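You operate a simulated robot arm through the tools that you are given. There is no shell and no other tool. Be economical: measure what you need, move in short steps, check, and stop when the job is done.

You are at the controls of a simulated two-armed robot. One attempt, no reset.

## Task
Pick up the bottle labelled "degreaser" from the grey bench with one hand, pass it to the other hand and put it on the top of the turntable. Set down upright: what you pick out.

It is judged by the outcome, as a careful person would: the job done as asked, and still so three seconds after it is handed in. It fails if anything else is knocked over, pushed out of place, dropped, spilled or broken.

## Robot
Two 7-joint arms with two-finger parallel grippers on one trunk, on a base that drives. Base frame: it is fixed to the floor where the robot stands at the start and does not move with it; the origin is under the middle of the robot, x ahead of it, y to its left, z up. Readings come in mm, rad, newtons and seconds.
The left shoulder is at the start at [60, 189, 1128], the right one opposite. With the tool pointing down near the work surface each hand reaches from about 100 to 640 mm from the robot's upright axis, wherever it stands, measured 20 degrees to its own side. Places, roughly: top of the turntable [-1400, 1900, 900]. Payload 3.43 kg a hand.
The TCP of each hand is the grasp point between the finger pads, 30 mm short of the fingertips. In the tool frame z runs along the fingers and y along their closing line. The gripper opens to 94 mm. The fingers are 28 mm wide and 10 mm thick; the gripper's body (50 by 96 mm) begins 55 mm behind the TCP.
Orientation is told as [roll, pitch, yaw] about the base's x, y, z axes, in that order, counted from this pose: with the fingers straight down and closing along the base's y, the tool's x points along the base's -x, its y along +y and its z along -z.

## Interface
- The arms move only by the tool send_rows. It takes "left_commands", "right_commands" or both (then of equal length, played together; a hand with none holds still); each is a list of rows, each a list of 6 numbers: the shift along the tool's x, y, z in mm, then the turn, a rotation vector about the tool's x, y, z in rad. In form: [[x, y, z, wx, wy, wz], ...]. A call has 1 to 20 rows; each row is the pose to reach, as a shift and turn from the pose commanded when the call began, along the tool's axes at that moment. "left_grip" and "right_grip" are, for a hand that has rows, the opening, from 0 (shut) to 1 (fully open), set as the call begins (left out, the last holds). A row lasts 0.2 s, in which the tool goes at most 50 mm and 0.15 rad; a call with a longer step from one row to the next is refused whole, and so is a gripper value outside its range. A pose out of reach is approached as far as the arm can. The call stops where the force on the tool passes 40 N (or 10 N more than at its start, if that is more) or the arm is blocked; 0.2 s more then pass. The fingers move at their own pace (about 153 mm/s each) and stop on an object; they squeeze with about 22 N. The grip force told is the motor's: it shows also when the fingers shut on nothing. Time passes only in rows, and 0.2 s behind the last, so rows that repeat a pose let the fingers close. It gives the time, the measured TCP pose, the force on the tool (base axes), the opening and the grip force at its end, in the units of the frame above (readings bear some noise), with the torque about the TCP (base axes, N m) and any sound that the robot's microphone picked up.
- Cameras (640 x 400 px; columns grow to the right, rows downward): "scene" is now at [2, -20.9, 1662.4]; the picture's right is [-0.31, -0.95, 0.00], its down [-0.83, 0.27, -0.49] and it looks along [0.46, -0.15, -0.87] (base axes); focal length 291 px, centre (320, 200). "left" rides on the left gripper at [76, -14, -102] in its tool frame; the picture's right is [0.18, 0.98, 0.00], its down [-0.75, 0.14, -0.64] and it looks along [-0.63, 0.12, 0.77] (tool axes); focal length 243 px, centre (320, 200). "right" rides on the right gripper at [76, 14, -102] in its tool frame; the picture's right is [-0.18, 0.98, 0.00], its down [-0.75, -0.14, -0.64] and it looks along [-0.63, -0.12, 0.77] (tool axes); focal length 243 px, centre (320, 200). There is no depth. A picture from a camera that has moved, and an enlarged one, comes with that camera's place and axes in the base frame and with its lens.
- camera(camera): a new picture of that camera. The clock stands still meanwhile.
- lift_body(by): slides the trunk up (or, below 0, down) by that many mm; the arms and the scene camera ride with it, the base frame stays. It gives what a move gives, with no picture.
- base_move(legs): drives the robot by 1 to 6 legs, each [ahead, left, turn to the left] in mm, mm and rad, along the robot's own axes; the way and the turn of a leg run together, so that a leg with both is an arc; at most 1500 mm and 3.142 rad a leg. The arms and the cameras ride along, it lands a little off, and it stops where it bumps. It gives what a move gives.
- head_to(pan, tilt): turns the head with the scene camera to pan (to the left, within 1.501 rad either way) and tilt (down, from -0.506 to 1.204), counted from straight ahead of the robot. It gives what a move gives.
- close_up(camera, box): a new picture of the part [left, top, right, bottom] of that camera's present view, enlarged. The clock stands still meanwhile.
- sign_off(): hands the job in; it is judged then, once.

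Go step by step. Nothing tells you exact positions but the pictures and the camera data: compare them with the known pose of the tool, close in by small moves and look again before you grip or let go. The budget is 120 turns and 100 pictures, counting those below and the enlarged ones. Unless the task says otherwise, let go and move clear before handing in, and close with one line.

The tools are called after ">>>" by a JSON object that holds its "method" and its "body". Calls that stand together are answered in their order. send_rows: Moves the arms, as the interface text tells. Its arguments: {"type":"object","properties":{"left_commands":{"type":"array"},"left_grip":{"type":"number"},"right_commands":{"type":"array"},"right_grip":{"type":"number"}},"required":[]} The other tools are called the same way: lift_body (by) slides the trunk up or down; base_move (legs) drives the base; head_to (pan, tilt) turns the head that bears the scene camera; camera (camera) takes a picture; close_up (camera, box) takes an enlarged picture of a part of a camera's view; sign_off () hands the job in.

At the start:

```text
time: 0.0
left_ee_pos: [468.0, -64.5, 970.6]
left_tcp_rot: [0.0, 0.001, -0.001]
left_force: [0.5, 0.8, -0.1]
left_ft_torque: [-0.03, 0.0, 0.0]
left_opening: 93.9
left_gripper_force: 0.0
right_ee_pos: [246.6, -329.9, 1051.7]
right_tcp_rot: [-0.003, 0.0, 0.0]
right_force: [0.5, -0.2, -0.4]
right_ft_torque: [0.0, 0.0, -0.01]
right_opening: 94.0
right_gripper_force: 0.0
trunk travel left (down, up): [-800.0, 190.0]
robot x, y, heading: [1.2, -0.6, 0.005]
head pan, tilt: [-0.319, 1.063]
```

scene: 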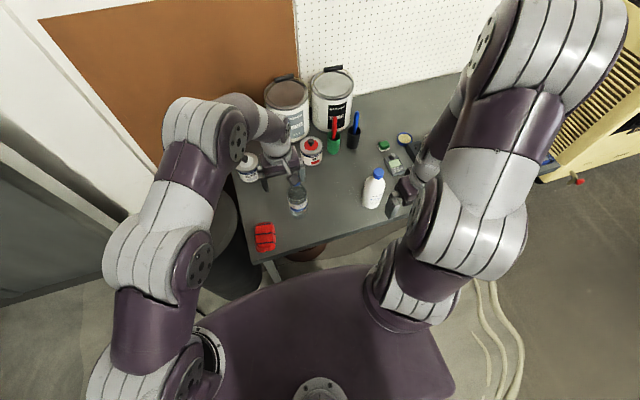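
right: 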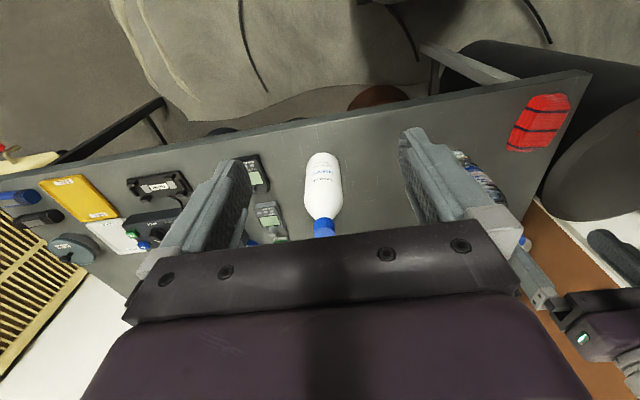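
left: 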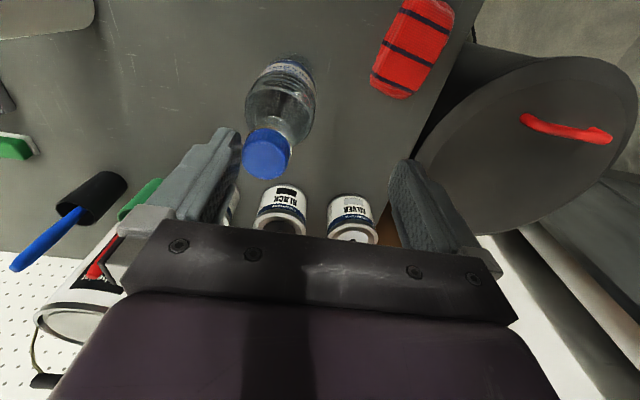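

I see a white bottle with a blue cap and a clear bottle with a blue cap on the grey bench. I'll read the labels first.

>>> {"method": "close_up", "body": {"camera": "right", "box": [270, 130, 370, 240]}}

>>> {"method": "close_up", "body": {"camera": "left", "box": [220, 40, 340, 190]}}

>>> {"method": "close_up", "body": {"camera": "scene", "box": [220, 60, 460, 260]}}

```text
3.64 times, centred on (320, 185) of right
camera zoom: at [170.8, -316.4, 1154.5], right [0.18, 0.98, 0.0], down [0.75, -0.14, 0.64], along [0.63, -0.12, -0.77], focal length 882 px, centre (320, 254)
```

zoom: 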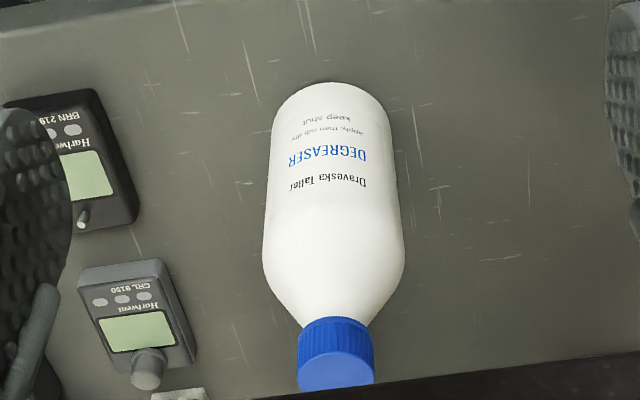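

```text
2.67 times, centred on (280, 115) of left
camera zoom: at [390.8, -77.7, 1072.3], right [-0.18, 0.98, 0.0], down [0.75, 0.14, 0.64], along [0.63, 0.12, -0.77], focal length 647 px, centre (427, 427)
```

zoom: 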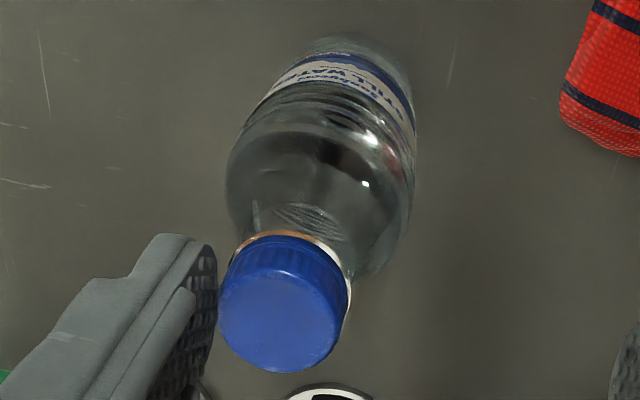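

```text
2.00 times, centred on (340, 160) of scene
camera zoom: at [2.0, -20.9, 1662.4], right [-0.31, -0.95, 0.0], down [-0.83, 0.27, -0.49], along [0.46, -0.15, -0.87], focal length 583 px, centre (280, 280)
```

zoom: 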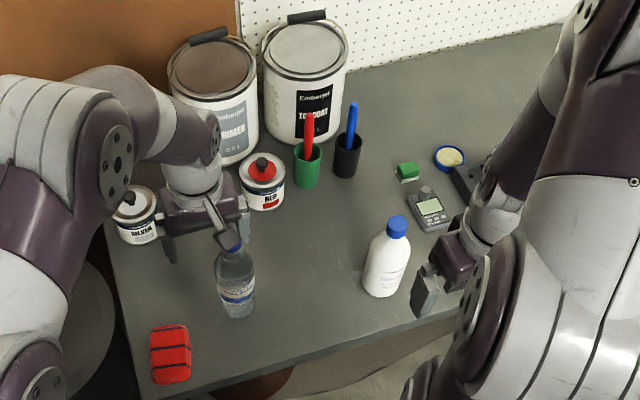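

The white bottle is the degreaser. I put its cap top near (445, -362, 902) and the bench near z 720. I'll bring the right hand above the cap and check before gripping.

>>> {"method": "send_rows", "body": {"right_commands": [[-40, -6, 15, 0, 0, 0], [-80, -12, 30, 0, 0, 0], [-120, -18, 45, 0, 0, 0], [-160, -25, 60, 0, 0, 0], [-190, -32, 80, 0, 0, 0], [-190, -32, 80, 0, 0, 0]], "right_grip": 1}}

>>> {"method": "camera", "body": {"camera": "right"}}

>>> {"method": "camera", "body": {"camera": "scene"}}

>>> {"method": "close_up", "body": {"camera": "left", "box": [0, 0, 640, 400]}}

```text
time: 1.4
left_ee_pos: [465.8, -64.4, 970.9]
left_tcp_rot: [0.001, 0.0, -0.001]
left_force: [0.3, 0.0, 0.2]
left_ft_torque: [-0.02, 0.0, 0.03]
left_opening: 93.9
left_gripper_force: 0.1
right_ee_pos: [437.5, -360.7, 972.0]
right_tcp_rot: [-0.001, -0.001, 0.001]
right_force: [0.0, -0.5, 0.3]
right_ft_torque: [0.0, 0.01, -0.03]
right_opening: 94.2
right_gripper_force: 0.0
trunk travel left (down, up): [-800.0, 190.0]
robot x, y, heading: [0.1, 1.7, -0.001]
head pan, tilt: [-0.319, 1.063]
```

```text
93 pictures are left
camera right: at [361.4, -347.0, 1075.1], right [0.18, 0.98, 0.0], down [0.75, -0.14, 0.64], along [0.63, -0.12, -0.77], focal length 243 px, centre (320, 200)
```

right: 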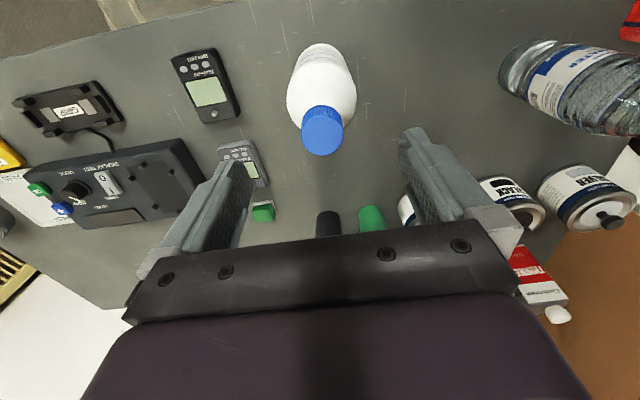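

```text
92 pictures are left
camera scene: at [0.9, -20.5, 1662.4], right [-0.31, -0.95, 0.0], down [-0.83, 0.27, -0.49], along [0.46, -0.15, -0.87], focal length 291 px, centre (320, 200)
```

scene: 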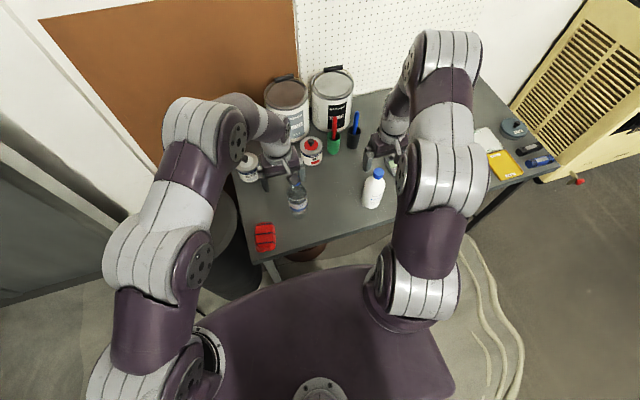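

```text
1.00 times, centred on (320, 200) of left (not enlarged: the box is as wide or as high as the picture)
camera zoom: at [390.1, -77.4, 1072.7], right [-0.18, 0.98, 0.0], down [0.75, 0.14, 0.64], along [0.63, 0.12, -0.77], focal length 243 px, centre (320, 200)
```

zoom: 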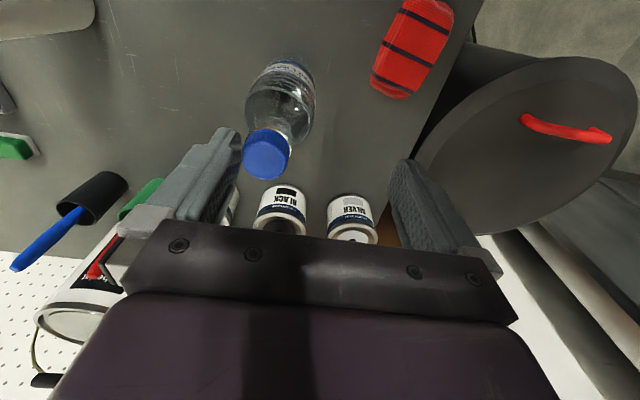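

The cap is about at (441, -361, 903), right under the hand. I'll lower so the fingertips cover the cap, then check.

>>> {"method": "send_rows", "body": {"right_commands": [[-3, 0, 25, 0, 0, 0], [-3, 0, 50, 0, 0, 0], [-3, 0, 73, 0, 0, 0], [-3, 0, 73, 0, 0, 0]]}}

>>> {"method": "camera", "body": {"camera": "right"}}

>>> {"method": "close_up", "body": {"camera": "scene", "box": [320, 120, 440, 220]}}

```text
time: 2.4
left_ee_pos: [467.9, -65.1, 969.9]
left_tcp_rot: [-0.001, 0.001, -0.001]
left_force: [0.0, 0.6, -0.7]
left_ft_torque: [0.01, 0.0, 0.03]
left_opening: 93.9
left_gripper_force: 0.1
right_ee_pos: [440.6, -362.2, 898.3]
right_tcp_rot: [-0.001, -0.001, -0.002]
right_force: [-1.0, 0.0, -0.2]
right_ft_torque: [0.0, -0.03, -0.02]
right_opening: 94.2
right_gripper_force: 0.0
trunk travel left (down, up): [-800.0, 190.0]
robot x, y, heading: [0.2, -0.5, 0.004]
head pan, tilt: [-0.319, 1.063]
```

```text
90 pictures are left
camera right: at [364.1, -347.9, 1001.7], right [0.18, 0.98, 0.0], down [0.75, -0.14, 0.64], along [0.63, -0.12, -0.77], focal length 243 px, centre (320, 200)
```

right: 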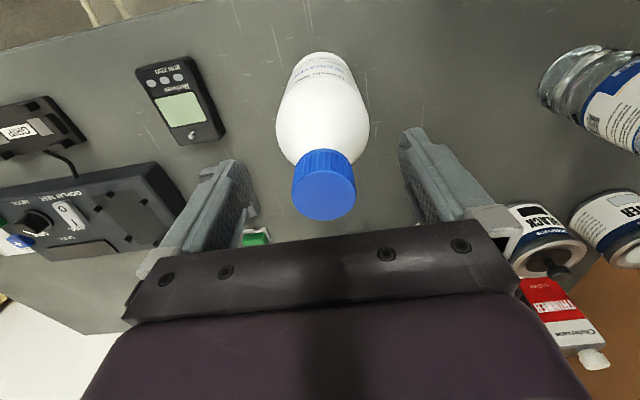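

```text
4.00 times, centred on (380, 170) of scene
camera zoom: at [1.8, -20.8, 1662.4], right [-0.31, -0.95, 0.0], down [-0.83, 0.27, -0.49], along [0.46, -0.15, -0.87], focal length 1166 px, centre (80, 320)
```

zoom: 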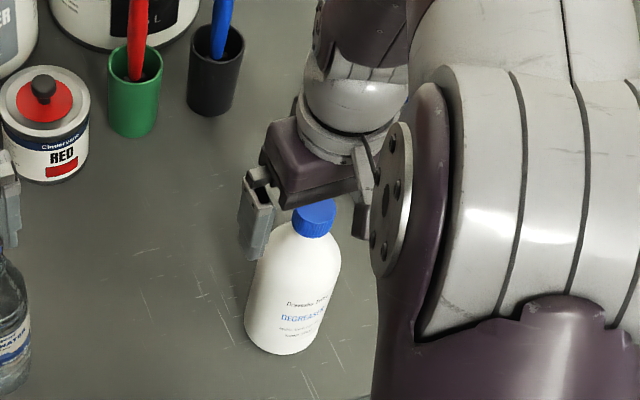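

The cap is centred between the fingers. Closing the right gripper now, then a small lift to test the grip.

>>> {"method": "send_rows", "body": {"right_commands": [[0, 0, 0, 0, 0, 0], [0, 0, 0, 0, 0, 0], [0, 0, 0, 0, 0, 0], [0, 0, 0, 0, 0, 0]], "right_grip": 0}}

>>> {"method": "send_rows", "body": {"right_commands": [[0, 0, -10, 0, 0, 0], [0, 0, -25, 0, 0, 0], [0, 0, -40, 0, 0, 0]]}}

>>> {"method": "camera", "body": {"camera": "right"}}

```text
time: 3.4
left_ee_pos: [466.5, -64.0, 970.6]
left_tcp_rot: [-0.001, 0.0, 0.001]
left_force: [0.6, 0.0, 0.1]
left_ft_torque: [0.02, -0.04, 0.02]
left_opening: 94.0
left_gripper_force: 0.0
right_ee_pos: [440.8, -360.3, 900.5]
right_tcp_rot: [-0.002, -0.002, -0.001]
right_force: [1.2, 2.0, 5.8]
right_ft_torque: [0.09, -0.18, 0.04]
right_opening: 34.8
right_gripper_force: 21.9
trunk travel left (down, up): [-800.0, 190.0]
robot x, y, heading: [0.6, -4.7, 0.0]
head pan, tilt: [-0.319, 1.063]
```

```text
time: 4.2
left_ee_pos: [467.0, -65.1, 969.7]
left_tcp_rot: [-0.001, 0.0, -0.002]
left_force: [0.2, -0.2, 0.7]
left_ft_torque: [0.0, -0.02, 0.01]
left_opening: 93.9
left_gripper_force: 0.0
right_ee_pos: [439.8, -363.0, 938.6]
right_tcp_rot: [0.0, 0.001, -0.001]
right_force: [-0.1, 0.3, -4.0]
right_ft_torque: [-0.01, 0.01, -0.01]
right_opening: 31.1
right_gripper_force: 21.7
trunk travel left (down, up): [-800.0, 190.0]
robot x, y, heading: [1.8, -0.9, 0.0]
head pan, tilt: [-0.319, 1.063]
```

```text
88 pictures are left
camera right: at [363.3, -348.3, 1041.5], right [0.18, 0.98, 0.0], down [0.75, -0.14, 0.64], along [0.63, -0.12, -0.77], focal length 243 px, centre (320, 200)
```

right: 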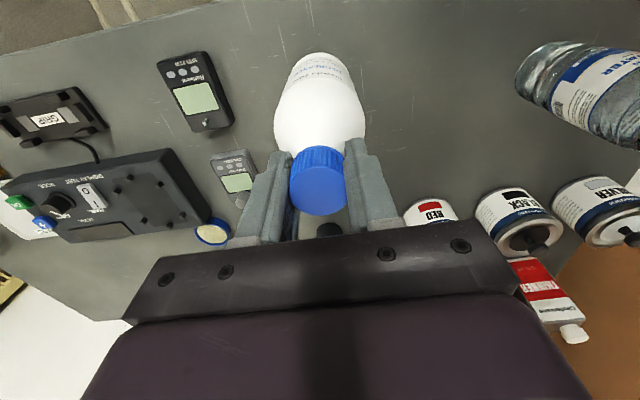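

The bottle came up cleanly (about 4 N). I'll raise and draw in both hands, then back off from the bench.

>>> {"method": "send_rows", "body": {"right_commands": [[0, 0, -30, 0, 0, 0], [0, 0, -60, 0, 0, 0], [0, 0, -90, 0, 0, 0], [0, 0, -110, 0, 0, 0], [35, 0, -110, 0, 0, 0], [70, 0, -110, 0, 0, 0], [100, 0, -110, 0, 0, 0]], "left_commands": [[0, 0, -30, 0, 0, 0], [0, 0, -60, 0, 0, 0], [0, 0, -90, 0, 0, 0], [0, 0, -110, 0, 0, 0], [35, 30, -110, 0, 0, 0], [70, 60, -110, 0, 0, 0], [100, 90, -110, 0, 0, 0]]}}

>>> {"method": "head_to", "body": {"pan": 1.45, "tilt": 0.5}}

>>> {"method": "camera", "body": {"camera": "scene"}}

>>> {"method": "camera", "body": {"camera": "right"}}

```text
time: 5.8
left_ee_pos: [364.1, 26.7, 1080.7]
left_tcp_rot: [-0.001, -0.001, 0.001]
left_force: [-0.2, 0.2, 0.2]
left_ft_torque: [-0.03, -0.02, 0.01]
left_opening: 94.1
left_gripper_force: 0.0
right_ee_pos: [338.5, -362.2, 1049.7]
right_tcp_rot: [-0.001, -0.002, -0.002]
right_force: [0.1, 1.5, -3.5]
right_ft_torque: [0.03, 0.02, -0.02]
right_opening: 31.4
right_gripper_force: 22.1
trunk travel left (down, up): [-800.0, 190.0]
robot x, y, heading: [-1.9, 0.5, -0.001]
head pan, tilt: [-0.319, 1.063]
```

```text
time: 7.6
left_ee_pos: [367.4, 24.9, 1080.0]
left_tcp_rot: [0.0, -0.001, 0.001]
left_force: [-0.3, 0.5, -0.4]
left_ft_torque: [0.01, 0.02, 0.01]
left_opening: 94.1
left_gripper_force: 0.1
right_ee_pos: [340.7, -363.4, 1048.4]
right_tcp_rot: [0.001, -0.001, 0.001]
right_force: [0.3, 0.6, -4.7]
right_ft_torque: [0.05, -0.03, -0.01]
right_opening: 31.0
right_gripper_force: 21.9
trunk travel left (down, up): [-800.0, 190.0]
robot x, y, heading: [-1.2, -1.6, -0.002]
head pan, tilt: [1.45, 0.499]
```

```text
87 pictures are left
camera scene: at [-49.0, 89.6, 1707.7], right [0.99, -0.12, 0.0], down [-0.06, -0.48, -0.88], along [0.11, 0.87, -0.48], focal length 291 px, centre (320, 200)
```

scene: 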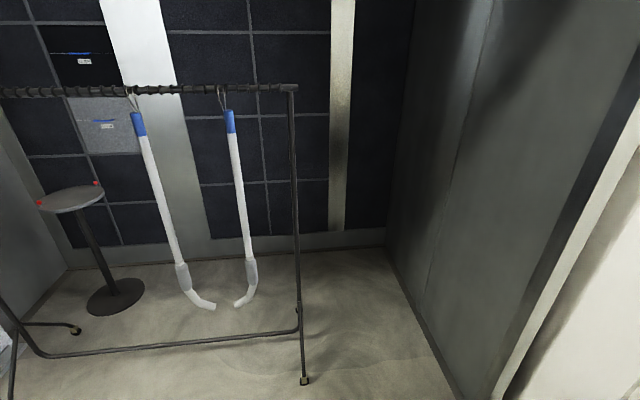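

```text
86 pictures are left
camera right: at [263.8, -348.5, 1151.7], right [0.18, 0.98, 0.0], down [0.75, -0.14, 0.64], along [0.63, -0.12, -0.77], focal length 243 px, centre (320, 200)
```

right: 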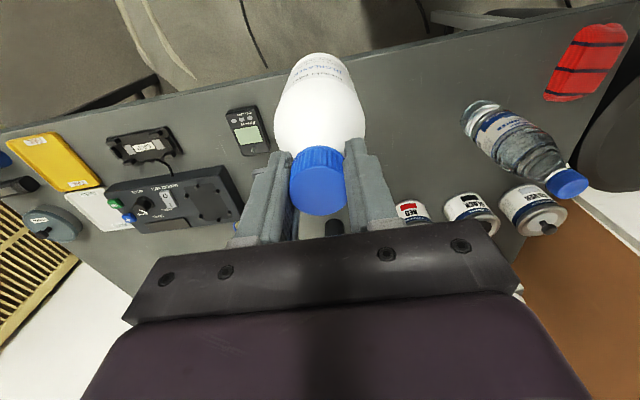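

The turntable is the pedestal at the back left, with a rolling rack standing in between. I'll check the right rear before backing up.

>>> {"method": "head_to", "body": {"pan": -1.5, "tilt": 0.6}}

>>> {"method": "camera", "body": {"camera": "scene"}}

```text
time: 10.2
left_ee_pos: [366.7, 24.9, 1079.0]
left_tcp_rot: [0.002, 0.001, 0.001]
left_force: [-0.2, 0.4, -1.0]
left_ft_torque: [0.02, -0.01, -0.01]
left_opening: 94.3
left_gripper_force: 0.0
right_ee_pos: [341.3, -363.7, 1048.4]
right_tcp_rot: [0.0, 0.0, 0.0]
right_force: [0.3, -0.7, -4.2]
right_ft_torque: [0.02, 0.02, -0.01]
right_opening: 30.9
right_gripper_force: 22.4
trunk travel left (down, up): [-800.0, 190.0]
robot x, y, heading: [1.4, 0.5, 0.002]
head pan, tilt: [-1.499, 0.6]
```

```text
85 pictures are left
camera scene: at [-53.6, -88.9, 1698.6], right [-1.0, -0.07, 0.0], down [-0.04, 0.56, -0.82], along [0.06, -0.82, -0.57], focal length 291 px, centre (320, 200)
```

scene: 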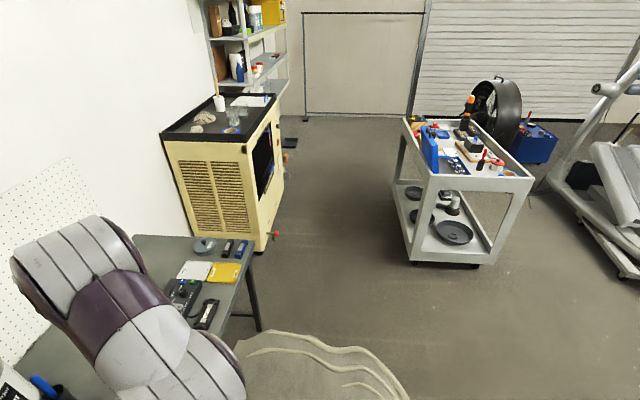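

The right rear is clear. I'll back up 450 mm, turn left by a quarter, and look toward the turntable.

>>> {"method": "base_move", "body": {"legs": [[-450, 0, 0], [0, 0, 1.57]]}}

>>> {"method": "head_to", "body": {"pan": 0.7, "tilt": 0.45}}

>>> {"method": "camera", "body": {"camera": "scene"}}

>>> {"method": "camera", "body": {"camera": "right"}}

```text
time: 16.7
left_ee_pos: [-472.9, 367.0, 1079.5]
left_tcp_rot: [0.001, 0.0, 1.563]
left_force: [-0.2, -0.1, 0.1]
left_ft_torque: [-0.02, -0.03, 0.03]
left_opening: 93.9
left_gripper_force: 0.1
right_ee_pos: [-85.2, 337.1, 1048.3]
right_tcp_rot: [0.002, 0.0, 1.562]
right_force: [-0.2, 0.1, -3.9]
right_ft_torque: [0.02, 0.01, 0.01]
right_opening: 30.9
right_gripper_force: 21.8
trunk travel left (down, up): [-800.0, 190.0]
robot x, y, heading: [-447.5, 0.4, 1.565]
head pan, tilt: [-1.499, 0.6]
```

```text
time: 18.8
left_ee_pos: [-472.9, 366.2, 1080.1]
left_tcp_rot: [0.0, 0.0, 1.564]
left_force: [-0.2, -0.3, -0.1]
left_ft_torque: [0.03, -0.01, 0.02]
left_opening: 94.1
left_gripper_force: 0.1
right_ee_pos: [-85.2, 337.5, 1048.2]
right_tcp_rot: [0.002, 0.0, 1.563]
right_force: [-0.8, 0.1, -4.4]
right_ft_torque: [0.0, -0.02, -0.01]
right_opening: 31.1
right_gripper_force: 21.7
trunk travel left (down, up): [-800.0, 190.0]
robot x, y, heading: [-450.9, -2.7, 1.558]
head pan, tilt: [0.7, 0.45]
```

```text
84 pictures are left
camera scene: at [-509.2, 11.1, 1712.1], right [0.77, 0.64, 0.0], down [0.28, -0.34, -0.9], along [-0.57, 0.69, -0.44], focal length 291 px, centre (320, 200)
```

scene: 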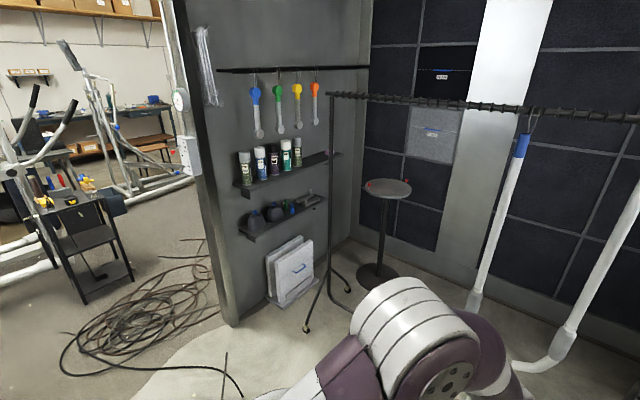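

```text
83 pictures are left
camera right: at [-100.6, 261.2, 1151.7], right [-0.98, 0.19, 0.0], down [0.15, 0.75, 0.64], along [0.12, 0.63, -0.77], focal length 243 px, centre (320, 200)
```

right: 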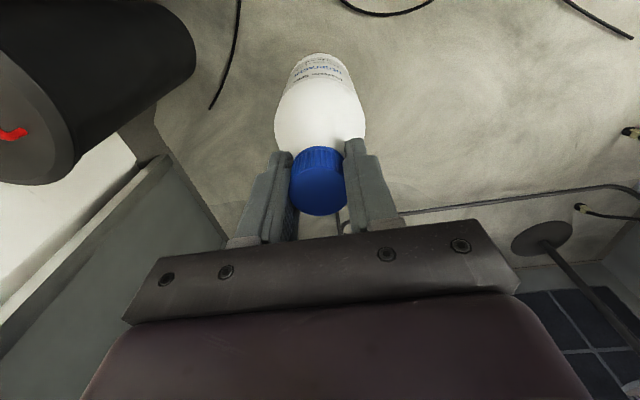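

The turntable stands behind a rolling rack (posts near x -1490 and -22, y about 1300, low rail near z 115). There is an open window at x -1490 to -600, so I need to know my own base's extent; looking down.

>>> {"method": "head_to", "body": {"pan": 0.0, "tilt": 1.2}}

>>> {"method": "camera", "body": {"camera": "scene"}}

>>> {"method": "head_to", "body": {"pan": 0.0, "tilt": 0.5}}

>>> {"method": "camera", "body": {"camera": "scene"}}

```text
time: 19.9
left_ee_pos: [-473.2, 366.5, 1079.3]
left_tcp_rot: [-0.001, 0.0, 1.563]
left_force: [-0.4, 0.5, -0.4]
left_ft_torque: [-0.02, -0.01, 0.01]
left_opening: 94.3
left_gripper_force: 0.0
right_ee_pos: [-85.4, 336.9, 1049.6]
right_tcp_rot: [0.0, 0.001, 1.563]
right_force: [-1.1, 0.2, -3.9]
right_ft_torque: [0.03, -0.01, 0.02]
right_opening: 31.4
right_gripper_force: 22.4
trunk travel left (down, up): [-800.0, 190.0]
robot x, y, heading: [-448.8, -3.2, 1.566]
head pan, tilt: [0.0, 1.201]
```

```text
82 pictures are left
camera scene: at [-450.3, -3.7, 1654.0], right [1.0, -0.01, 0.0], down [-0.01, -0.93, -0.36], along [0.0, 0.36, -0.93], focal length 291 px, centre (320, 200)
```

scene: 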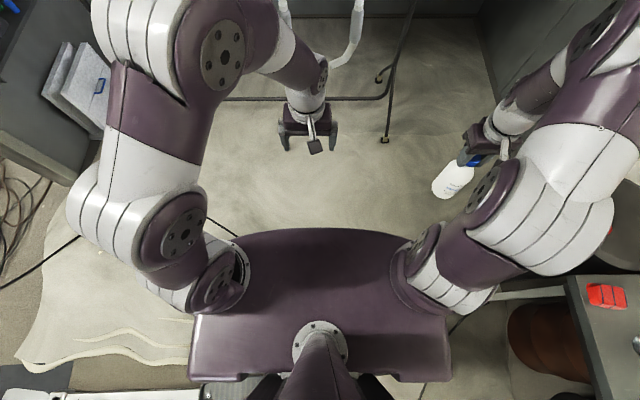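

```text
time: 20.9
left_ee_pos: [-473.6, 365.7, 1079.8]
left_tcp_rot: [0.0, 0.001, 1.565]
left_force: [0.3, 0.0, 0.9]
left_ft_torque: [-0.02, 0.0, 0.0]
left_opening: 93.7
left_gripper_force: 0.1
right_ee_pos: [-85.9, 338.0, 1048.3]
right_tcp_rot: [0.0, -0.001, 1.563]
right_force: [-0.1, -0.4, -4.0]
right_ft_torque: [-0.02, -0.01, -0.01]
right_opening: 31.4
right_gripper_force: 22.2
trunk travel left (down, up): [-800.0, 190.0]
robot x, y, heading: [-453.6, 1.7, 1.567]
head pan, tilt: [0.0, 0.499]
```

```text
81 pictures are left
camera scene: at [-449.9, 31.3, 1707.6], right [1.0, -0.01, 0.0], down [0.0, -0.48, -0.88], along [0.01, 0.88, -0.48], focal length 291 px, centre (320, 200)
```

scene: 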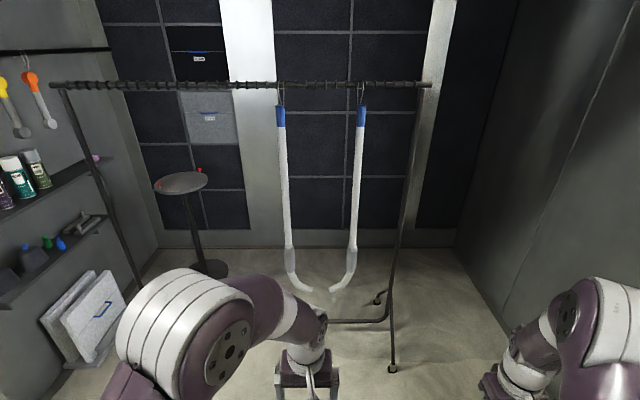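

There's open space here, so I'll do the handover now. First I'll tilt the left hand about 30° below level, pointing ahead and right, short of the handover spot.

>>> {"method": "send_rows", "body": {"left_commands": [[-1, -19, 7, 0.029, -0.114, 0.05], [-1, -38, 15, 0.058, -0.229, 0.101], [-2, -57, 22, 0.088, -0.343, 0.151], [-2, -76, 29, 0.117, -0.457, 0.201], [-3, -95, 37, 0.146, -0.572, 0.252], [-3, -114, 44, 0.175, -0.686, 0.302], [-4, -133, 51, 0.205, -0.8, 0.352], [-4, -152, 59, 0.234, -0.915, 0.403], [-5, -171, 66, 0.263, -1.029, 0.453], [-5, -171, 66, 0.263, -1.029, 0.453]], "left_grip": 1}}

>>> {"method": "send_rows", "body": {"right_commands": [[-30, 0, 0, 0, 0, 0], [-60, 0, 0, 0, 0, 0], [-90, 0, 0, 0, 0, 0], [-128, 10, 0, 0, 0, 0], [-128, 40, 0, 0, 0, 0], [-128, 80, 0, 0, 0, 0], [-128, 120, 0, 0, 0, 0], [-128, 120, 0, 0, 0, 0]]}}

>>> {"method": "head_to", "body": {"pan": -0.2, "tilt": 0.95}}

>>> {"method": "camera", "body": {"camera": "scene"}}

>>> {"method": "camera", "body": {"camera": "left"}}

```text
time: 23.1
left_ee_pos: [-301.0, 369.9, 1014.5]
left_tcp_rot: [-0.001, -1.054, 1.062]
left_force: [-0.7, -0.7, 0.1]
left_ft_torque: [0.0, 0.01, 0.02]
left_opening: 94.0
left_gripper_force: 0.0
right_ee_pos: [-85.2, 338.2, 1049.1]
right_tcp_rot: [0.001, -0.001, 1.563]
right_force: [-1.2, 0.0, -4.9]
right_ft_torque: [0.01, 0.05, 0.0]
right_opening: 30.9
right_gripper_force: 21.8
trunk travel left (down, up): [-800.0, 190.0]
robot x, y, heading: [-451.7, 1.6, 1.566]
head pan, tilt: [0.0, 0.499]
```

```text
time: 24.9
left_ee_pos: [-301.0, 369.5, 1013.1]
left_tcp_rot: [0.0, -1.048, 1.061]
left_force: [0.6, 0.7, 0.4]
left_ft_torque: [-0.01, 0.02, -0.01]
left_opening: 93.9
left_gripper_force: 0.1
right_ee_pos: [-204.9, 465.2, 1047.1]
right_tcp_rot: [-0.001, 0.001, 1.563]
right_force: [-0.7, -1.0, -4.2]
right_ft_torque: [-0.02, 0.02, 0.02]
right_opening: 31.2
right_gripper_force: 21.7
trunk travel left (down, up): [-800.0, 190.0]
robot x, y, heading: [-451.6, 0.5, 1.567]
head pan, tilt: [0.0, 0.499]
```

```text
time: 25.8
left_ee_pos: [-300.1, 370.8, 1014.6]
left_tcp_rot: [0.0, -1.052, 1.061]
left_force: [0.0, 0.0, -0.4]
left_ft_torque: [-0.02, 0.01, 0.02]
left_opening: 94.2
left_gripper_force: 0.0
right_ee_pos: [-205.3, 466.9, 1047.5]
right_tcp_rot: [0.0, 0.0, 1.563]
right_force: [-0.3, -1.2, -3.2]
right_ft_torque: [0.03, 0.0, 0.02]
right_opening: 31.0
right_gripper_force: 22.0
trunk travel left (down, up): [-800.0, 190.0]
robot x, y, heading: [-454.4, 0.1, 1.562]
head pan, tilt: [-0.201, 0.949]
```

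```text
80 pictures are left
camera scene: at [-436.0, 11.7, 1670.2], right [0.98, -0.21, 0.0], down [-0.17, -0.8, -0.58], along [0.12, 0.57, -0.81], focal length 291 px, centre (320, 200)
```

scene: 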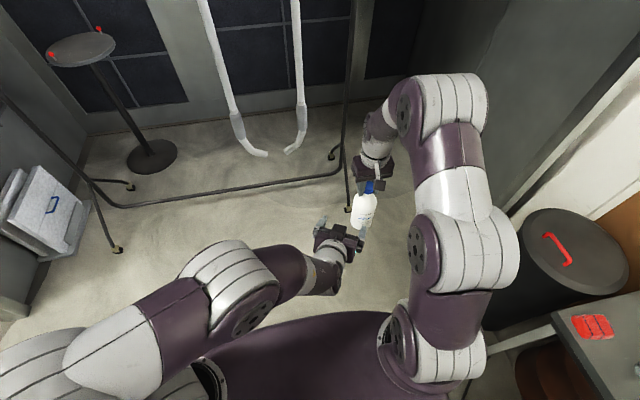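

```text
79 pictures are left
camera left: at [-351.0, 253.8, 998.8], right [-0.9, 0.4, -0.16], down [-0.21, -0.09, 0.97], along [0.37, 0.91, 0.17], focal length 243 px, centre (320, 200)
```

left: 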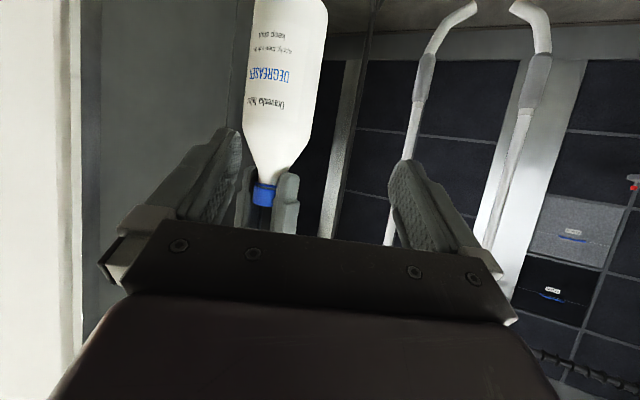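

The bottle hangs upright in the right hand. I'll line the left hand up sideways first, then look before going in.

>>> {"method": "send_rows", "body": {"left_commands": [[-3, -18, 15, 0, 0, 0], [-7, -37, 30, 0, 0, 0], [-7, -37, 60, 0, 0, 0], [-7, -37, 60, 0, 0, 0]]}}

>>> {"method": "camera", "body": {"camera": "left"}}

>>> {"method": "close_up", "body": {"camera": "scene", "box": [290, 130, 430, 300]}}

```text
time: 26.8
left_ee_pos: [-243.9, 400.2, 990.5]
left_tcp_rot: [-0.001, -1.052, 1.065]
left_force: [-1.0, -1.1, 0.2]
left_ft_torque: [0.0, 0.01, 0.01]
left_opening: 94.1
left_gripper_force: 0.0
right_ee_pos: [-206.0, 466.6, 1048.5]
right_tcp_rot: [-0.002, 0.001, 1.565]
right_force: [0.5, -0.1, -4.1]
right_ft_torque: [0.03, -0.04, -0.01]
right_opening: 31.0
right_gripper_force: 22.2
trunk travel left (down, up): [-800.0, 190.0]
robot x, y, heading: [-446.8, 1.4, 1.567]
head pan, tilt: [-0.201, 0.949]
```

```text
78 pictures are left
camera left: at [-292.5, 284.0, 975.4], right [-0.9, 0.4, -0.16], down [-0.21, -0.09, 0.97], along [0.37, 0.91, 0.17], focal length 243 px, centre (320, 200)
```

left: 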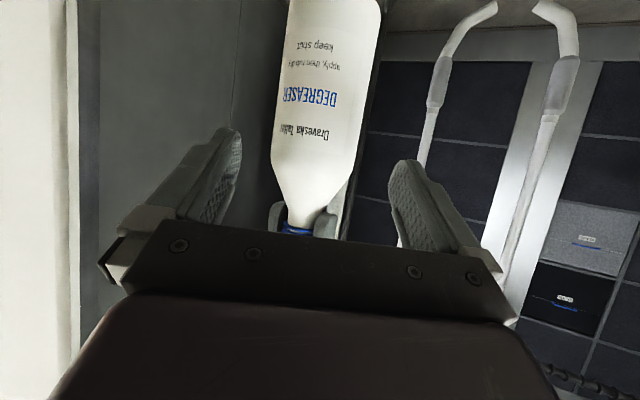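

```text
2.35 times, centred on (360, 215) of scene
camera zoom: at [-435.9, 11.0, 1670.2], right [0.98, -0.21, 0.0], down [-0.17, -0.8, -0.58], along [0.12, 0.57, -0.81], focal length 686 px, centre (226, 165)
```

zoom: 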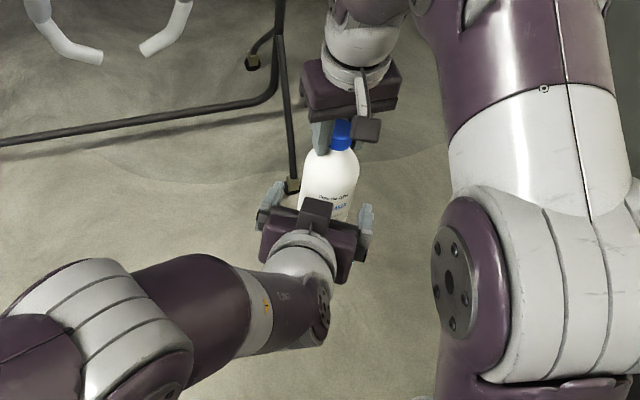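

Alignment is good: about 87 mm straight along the fingers remains. I'll advance and check.

>>> {"method": "send_rows", "body": {"left_commands": [[0, -1, 20, 0, 0, 0], [0, -1, 40, 0, 0, 0], [0, -1, 60, 0, 0, 0], [0, -1, 75, 0, 0, 0], [0, -1, 86, 0, 0, 0], [0, -1, 86, 0, 0, 0]]}}

>>> {"method": "camera", "body": {"camera": "left"}}

>>> {"method": "close_up", "body": {"camera": "scene", "box": [290, 130, 430, 300]}}

>>> {"method": "camera", "body": {"camera": "right"}}

```text
time: 28.2
left_ee_pos: [-206.0, 466.2, 948.5]
left_tcp_rot: [0.0, -1.052, 1.062]
left_force: [-0.8, 0.3, 0.7]
left_ft_torque: [-0.02, -0.02, -0.01]
left_opening: 94.1
left_gripper_force: 0.2
right_ee_pos: [-205.3, 466.1, 1047.9]
right_tcp_rot: [0.0, -0.001, 1.563]
right_force: [0.3, 0.5, -3.0]
right_ft_torque: [0.01, 0.02, 0.01]
right_opening: 31.2
right_gripper_force: 21.9
trunk travel left (down, up): [-800.0, 190.0]
robot x, y, heading: [-450.0, -0.1, 1.566]
head pan, tilt: [-0.201, 0.949]
```

```text
76 pictures are left
camera left: at [-254.9, 349.1, 932.8], right [-0.9, 0.4, -0.16], down [-0.21, -0.09, 0.97], along [0.37, 0.91, 0.17], focal length 243 px, centre (320, 200)
```

left: 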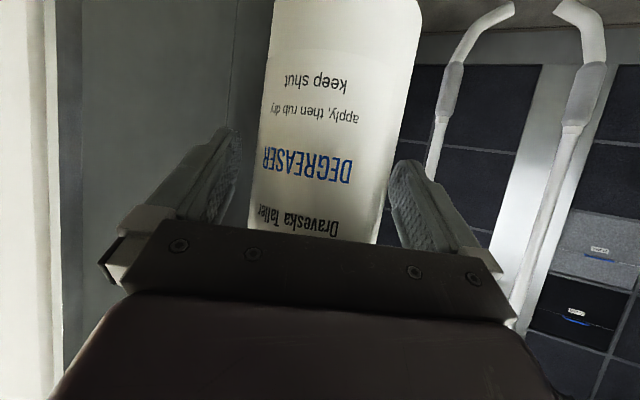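

```text
2.35 times, centred on (360, 215) of scene
camera zoom: at [-435.8, 11.5, 1670.2], right [0.98, -0.21, 0.0], down [-0.17, -0.8, -0.58], along [0.12, 0.57, -0.81], focal length 686 px, centre (226, 165)
```

zoom: 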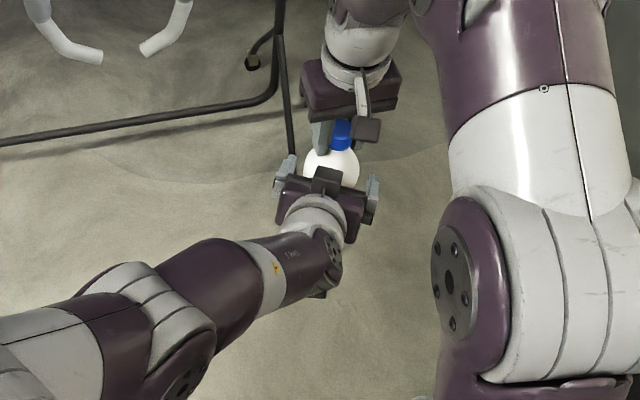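

```text
74 pictures are left
camera right: at [-220.7, 390.0, 1151.3], right [-0.98, 0.19, 0.0], down [0.15, 0.75, 0.64], along [0.12, 0.63, -0.77], focal length 243 px, centre (320, 200)
```

right: 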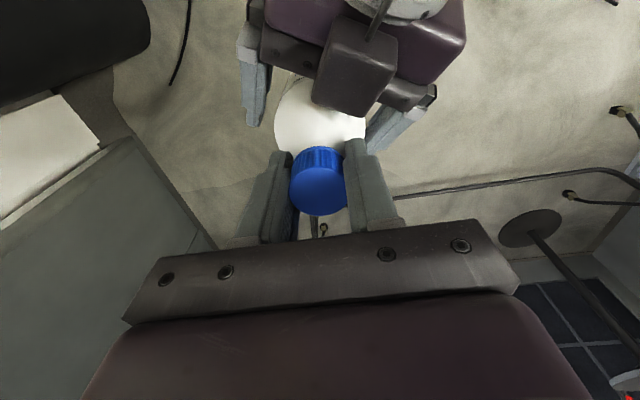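

The bottle's body sits between the left fingers. Closing the left gripper while the right holds.

>>> {"method": "send_rows", "body": {"left_commands": [[0, 0, 0, 0, 0, 0], [0, 0, 0, 0, 0, 0], [0, 0, 0, 0, 0, 0], [0, 0, 0, 0, 0, 0]], "left_grip": 0}}

>>> {"method": "camera", "body": {"camera": "left"}}

```text
time: 29.2
left_ee_pos: [-205.6, 466.3, 948.7]
left_tcp_rot: [0.0, -1.053, 1.064]
left_force: [4.0, 2.6, 0.8]
left_ft_torque: [-0.13, 0.23, -0.2]
left_opening: 70.9
left_gripper_force: 22.1
right_ee_pos: [-204.9, 466.3, 1046.9]
right_tcp_rot: [0.0, -0.002, 1.564]
right_force: [-4.1, -2.6, -2.0]
right_ft_torque: [-0.05, 0.15, 0.2]
right_opening: 31.2
right_gripper_force: 22.2
trunk travel left (down, up): [-800.0, 190.0]
robot x, y, heading: [-452.6, -0.3, 1.566]
head pan, tilt: [-0.201, 0.949]
```

```text
73 pictures are left
camera left: at [-254.9, 349.0, 932.8], right [-0.9, 0.4, -0.16], down [-0.21, -0.09, 0.97], along [0.37, 0.91, 0.17], focal length 243 px, centre (320, 200)
```

left: 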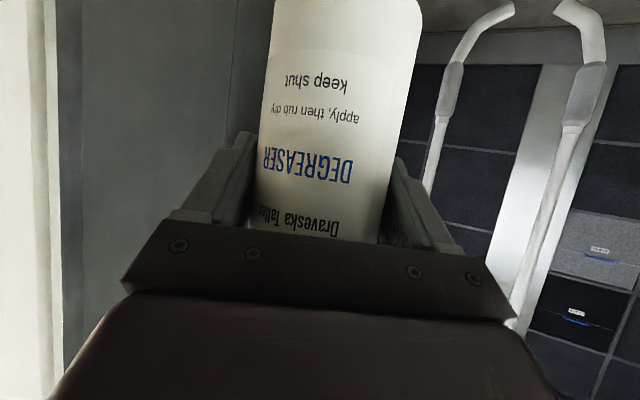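

The left hand holds the 71 mm body firmly. Now I open the right hand and lift it straight off the cap.

>>> {"method": "send_rows", "body": {"right_commands": [[0, 0, 0, 0, 0, 0], [0, 0, 0, 0, 0, 0], [0, 0, 0, 0, 0, 0]], "right_grip": 1}}

>>> {"method": "send_rows", "body": {"right_commands": [[0, 0, -20, 0, 0, 0], [0, 0, -50, 0, 0, 0], [0, 0, -80, 0, 0, 0], [0, -40, -80, 0, 0, 0], [0, -80, -80, 0, 0, 0], [30, -120, -80, 0, 0, 0], [60, -150, -80, 0, 0, 0]]}}

>>> {"method": "camera", "body": {"camera": "scene"}}

>>> {"method": "camera", "body": {"camera": "right"}}

```text
time: 30.0
left_ee_pos: [-205.4, 466.0, 947.7]
left_tcp_rot: [0.001, -1.049, 1.063]
left_force: [-0.1, 0.0, 0.5]
left_ft_torque: [-0.02, 0.01, 0.01]
left_opening: 70.9
left_gripper_force: 21.3
right_ee_pos: [-205.1, 466.6, 1048.3]
right_tcp_rot: [0.001, 0.001, 1.564]
right_force: [-0.4, -0.8, 0.1]
right_ft_torque: [-0.06, 0.04, -0.02]
right_opening: 94.3
right_gripper_force: 0.1
trunk travel left (down, up): [-800.0, 190.0]
robot x, y, heading: [-455.2, 0.7, 1.561]
head pan, tilt: [-0.201, 0.949]
```

```text
time: 31.6
left_ee_pos: [-204.1, 465.4, 949.2]
left_tcp_rot: [0.002, -1.052, 1.063]
left_force: [0.3, -0.6, -0.5]
left_ft_torque: [0.0, 0.0, 0.05]
left_opening: 71.4
left_gripper_force: 22.0
right_ee_pos: [-55.5, 404.5, 1128.8]
right_tcp_rot: [0.001, 0.0, 1.565]
right_force: [-0.8, -0.8, 1.2]
right_ft_torque: [0.0, -0.01, -0.01]
right_opening: 94.2
right_gripper_force: 0.2
trunk travel left (down, up): [-800.0, 190.0]
robot x, y, heading: [-451.9, 4.4, 1.57]
head pan, tilt: [-0.201, 0.949]
```

```text
72 pictures are left
camera scene: at [-434.5, 10.4, 1670.2], right [0.98, -0.21, 0.0], down [-0.17, -0.8, -0.58], along [0.12, 0.57, -0.81], focal length 291 px, centre (320, 200)
```

scene: 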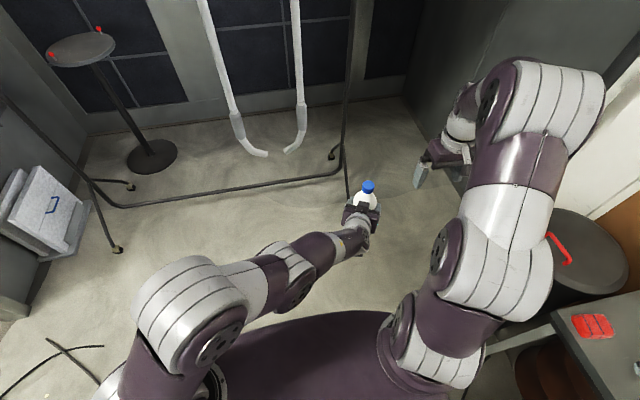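

```text
71 pictures are left
camera right: at [-69.6, 327.6, 1232.0], right [-0.98, 0.19, 0.0], down [0.15, 0.75, 0.64], along [0.12, 0.63, -0.77], focal length 243 px, centre (320, 200)
```

right: 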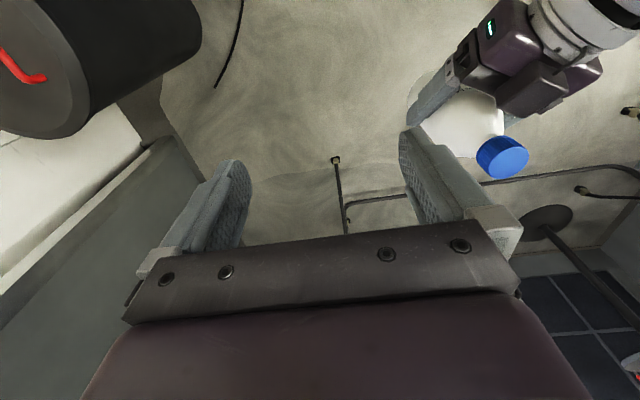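

Handover is done and the bottle is upright in the left hand. To judge how close I can drive to the rack, I'll turn the right wrist camera back toward my base.

>>> {"method": "send_rows", "body": {"right_commands": [[0, -5, 0, 0, 0, -0.147], [0, -10, 0, 0, 0, -0.294], [0, -15, 0, 0, 0, -0.441], [0, -20, 0, 0, 0, -0.588], [0, -25, 0, 0, 0, -0.735], [0, -30, 0, 0, 0, -0.882], [0, -30, 0, 0, 0, -1.029], [0, -30, 0, 0, 0, -1.176], [0, -30, 0, 0, 0, -1.323], [0, -30, 0, 0, 0, -1.47], [0, -30, 0, 0, 0, -1.617], [0, -30, 0, 0, 0, -1.764], [0, -30, 0, 0, 0, -1.911], [0, -30, 0, 0, 0, -2.058], [0, -30, 0, 0, 0, -2.205], [0, -30, 0, 0, 0, -2.352]]}}

>>> {"method": "camera", "body": {"camera": "right"}}

```text
time: 35.0
left_ee_pos: [-206.3, 466.2, 948.0]
left_tcp_rot: [-0.001, -1.051, 1.064]
left_force: [0.3, -0.1, -0.8]
left_ft_torque: [-0.02, 0.01, 0.01]
left_opening: 71.2
left_gripper_force: 21.6
right_ee_pos: [-24.3, 404.6, 1128.7]
right_tcp_rot: [0.001, 0.001, -2.365]
right_force: [-0.6, 0.2, 0.3]
right_ft_torque: [0.01, -0.02, -0.01]
right_opening: 93.9
right_gripper_force: 0.1
trunk travel left (down, up): [-800.0, 190.0]
robot x, y, heading: [-447.5, -0.8, 1.569]
head pan, tilt: [-0.201, 0.949]
```

```text
70 pictures are left
camera right: at [39.0, 448.2, 1231.6], right [0.56, -0.83, 0.0], down [-0.64, -0.43, 0.64], along [-0.53, -0.36, -0.77], focal length 243 px, centre (320, 200)
```

right: 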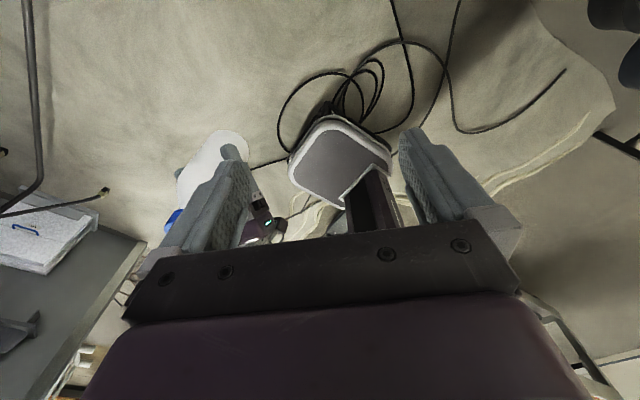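

My base is compact (roughly 250 mm ahead, 240 mm to each side). I'll draw the right hand back out of the way and drive toward the window of the rack, stopping well short to look again.

>>> {"method": "send_rows", "body": {"right_commands": [[-30, 31, 0, 0, 0, 0], [-60, 62, 0, 0, 0, 0], [-90, 93, 0, 0, 0, 0], [-110, 113, 0, 0, 0, 0]]}}

>>> {"method": "base_move", "body": {"legs": [[0, 600, 0], [500, 0, 0]]}}

>>> {"method": "head_to", "body": {"pan": 0.2, "tilt": 0.75}}

>>> {"method": "camera", "body": {"camera": "scene"}}

>>> {"method": "camera", "body": {"camera": "left"}}

>>> {"method": "camera", "body": {"camera": "right"}}

```text
time: 36.0
left_ee_pos: [-205.0, 464.5, 948.0]
left_tcp_rot: [0.001, -1.051, 1.061]
left_force: [0.0, -0.4, 0.5]
left_ft_torque: [-0.03, 0.04, 0.02]
left_opening: 71.2
left_gripper_force: 22.0
right_ee_pos: [-56.3, 272.3, 1121.5]
right_tcp_rot: [0.039, 0.005, -2.383]
right_force: [-0.4, -0.2, -0.6]
right_ft_torque: [-0.03, 0.02, -0.01]
right_opening: 94.0
right_gripper_force: 0.0
right hand out of reach, approached as far as the arm can: row 2, 3, 4
trunk travel left (down, up): [-800.0, 190.0]
robot x, y, heading: [-448.7, 3.7, 1.564]
head pan, tilt: [-0.201, 0.949]
```

```text
time: 42.0
left_ee_pos: [-802.8, 968.3, 948.5]
left_tcp_rot: [0.0, -1.051, 1.065]
left_force: [-0.3, 0.3, 1.1]
left_ft_torque: [-0.02, 0.0, 0.03]
left_opening: 71.3
left_gripper_force: 22.4
right_ee_pos: [-654.4, 776.2, 1120.8]
right_tcp_rot: [0.038, 0.006, -2.382]
right_force: [-0.4, 0.4, -0.7]
right_ft_torque: [0.03, -0.02, -0.02]
right_opening: 93.8
right_gripper_force: 0.0
trunk travel left (down, up): [-800.0, 190.0]
robot x, y, heading: [-1044.5, 508.2, 1.57]
head pan, tilt: [-0.201, 0.949]
```

```text
time: 42.8
left_ee_pos: [-804.3, 969.6, 948.4]
left_tcp_rot: [0.0, -1.051, 1.066]
left_force: [0.5, 0.1, -0.3]
left_ft_torque: [0.02, -0.02, 0.01]
left_opening: 71.3
left_gripper_force: 22.5
right_ee_pos: [-655.1, 776.6, 1122.1]
right_tcp_rot: [0.038, 0.006, -2.381]
right_force: [-0.2, 0.6, 1.3]
right_ft_torque: [0.0, -0.05, 0.04]
right_opening: 94.2
right_gripper_force: 0.0
trunk travel left (down, up): [-800.0, 190.0]
robot x, y, heading: [-1048.0, 502.0, 1.567]
head pan, tilt: [0.201, 0.75]
```

```text
69 pictures are left
camera scene: at [-1063.2, 524.6, 1685.7], right [0.98, 0.19, 0.0], down [0.13, -0.67, -0.73], along [-0.14, 0.72, -0.68], focal length 291 px, centre (320, 200)
```

scene: 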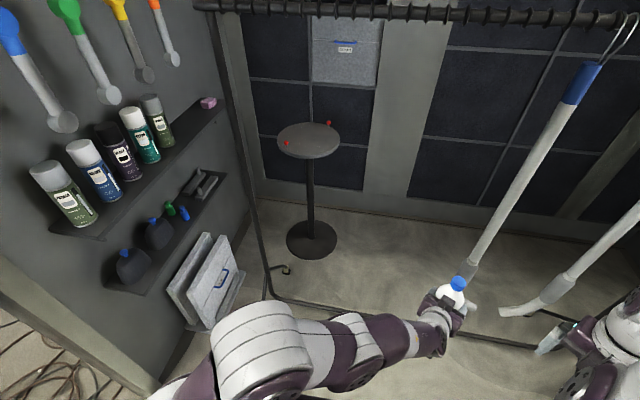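

```text
68 pictures are left
camera left: at [-852.6, 852.5, 932.7], right [-0.9, 0.4, -0.16], down [-0.21, -0.09, 0.97], along [0.37, 0.91, 0.17], focal length 243 px, centre (320, 200)
```

left: 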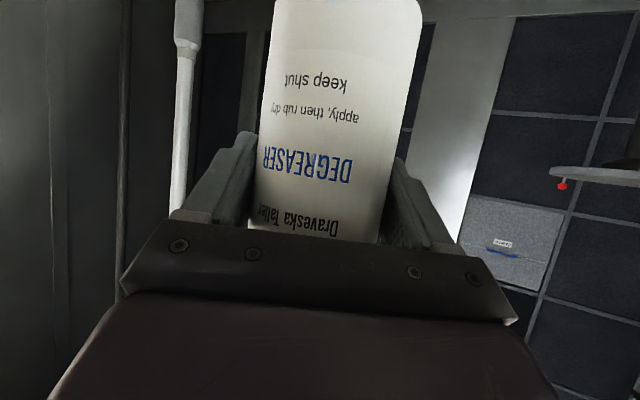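

```text
67 pictures are left
camera right: at [-592.5, 821.2, 1225.8], right [0.54, -0.84, 0.04], down [-0.66, -0.4, 0.63], along [-0.52, -0.37, -0.77], focal length 243 px, centre (320, 200)
```

right: 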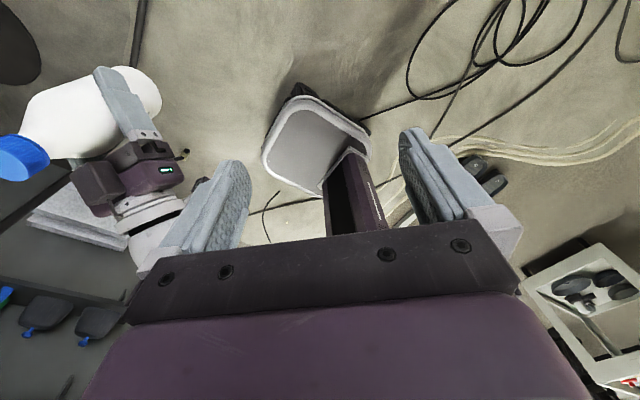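

The turntable centre is near (-1370, 1810), top near z 890, radius about 165, with red pegs at its left and back right. I'll swing the left hand to the front-left and raise it, so it can go through the rack's window.

>>> {"method": "send_rows", "body": {"left_commands": [[1, 30, -17, -0.068, 0, -0.039], [1, 60, -34, -0.137, 0, -0.079], [2, 90, -52, -0.205, 0, -0.118], [3, 120, -69, -0.273, 0, -0.157], [3, 150, -86, -0.341, 0, -0.196], [4, 180, -103, -0.41, 0, -0.236], [5, 210, -120, -0.478, 0, -0.275], [5, 240, -138, -0.546, 0, -0.314], [6, 271, -155, -0.615, 0, -0.354], [7, 301, -172, -0.683, 0, -0.393], [7, 331, -189, -0.751, 0, -0.432], [8, 361, -207, -0.819, 0, -0.471], [9, 391, -224, -0.888, 0, -0.511], [9, 421, -241, -0.956, 0, -0.55], [9, 421, -241, -0.956, 0, -0.55]]}}

>>> {"method": "camera", "body": {"camera": "scene"}}

>>> {"method": "camera", "body": {"camera": "left"}}

```text
time: 46.0
left_ee_pos: [-1275.5, 986.5, 1059.2]
left_tcp_rot: [-0.005, -1.049, 2.175]
left_force: [-0.2, -0.4, -4.1]
left_ft_torque: [0.04, 0.07, -0.02]
left_opening: 71.1
left_gripper_force: 22.8
right_ee_pos: [-653.8, 776.7, 1121.2]
right_tcp_rot: [0.039, 0.005, -2.381]
right_force: [0.1, -0.5, 0.4]
right_ft_torque: [-0.02, 0.03, 0.02]
right_opening: 93.9
right_gripper_force: 0.2
trunk travel left (down, up): [-800.0, 190.0]
robot x, y, heading: [-1049.0, 505.4, 1.569]
head pan, tilt: [0.201, 0.75]
```

```text
66 pictures are left
camera scene: at [-1063.5, 524.9, 1685.7], right [0.98, 0.2, 0.0], down [0.13, -0.67, -0.73], along [-0.14, 0.72, -0.68], focal length 291 px, centre (320, 200)
```

scene: 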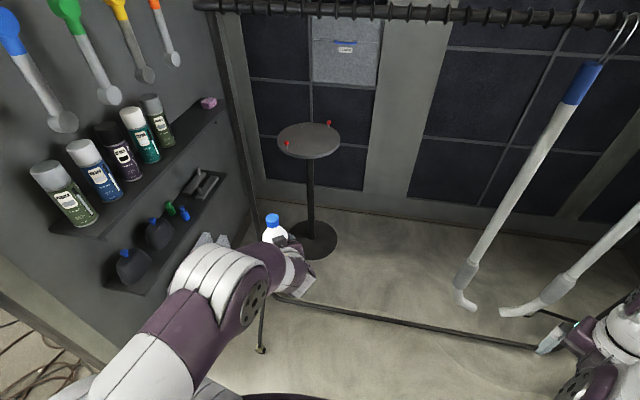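

```text
65 pictures are left
camera left: at [-1191.8, 890.6, 1043.8], right [-0.76, -0.63, -0.16], down [-0.02, -0.23, 0.97], along [-0.65, 0.74, 0.17], focal length 243 px, centre (320, 200)
```

left: 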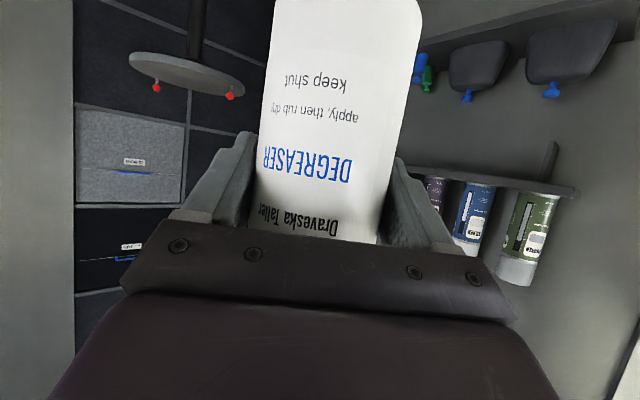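

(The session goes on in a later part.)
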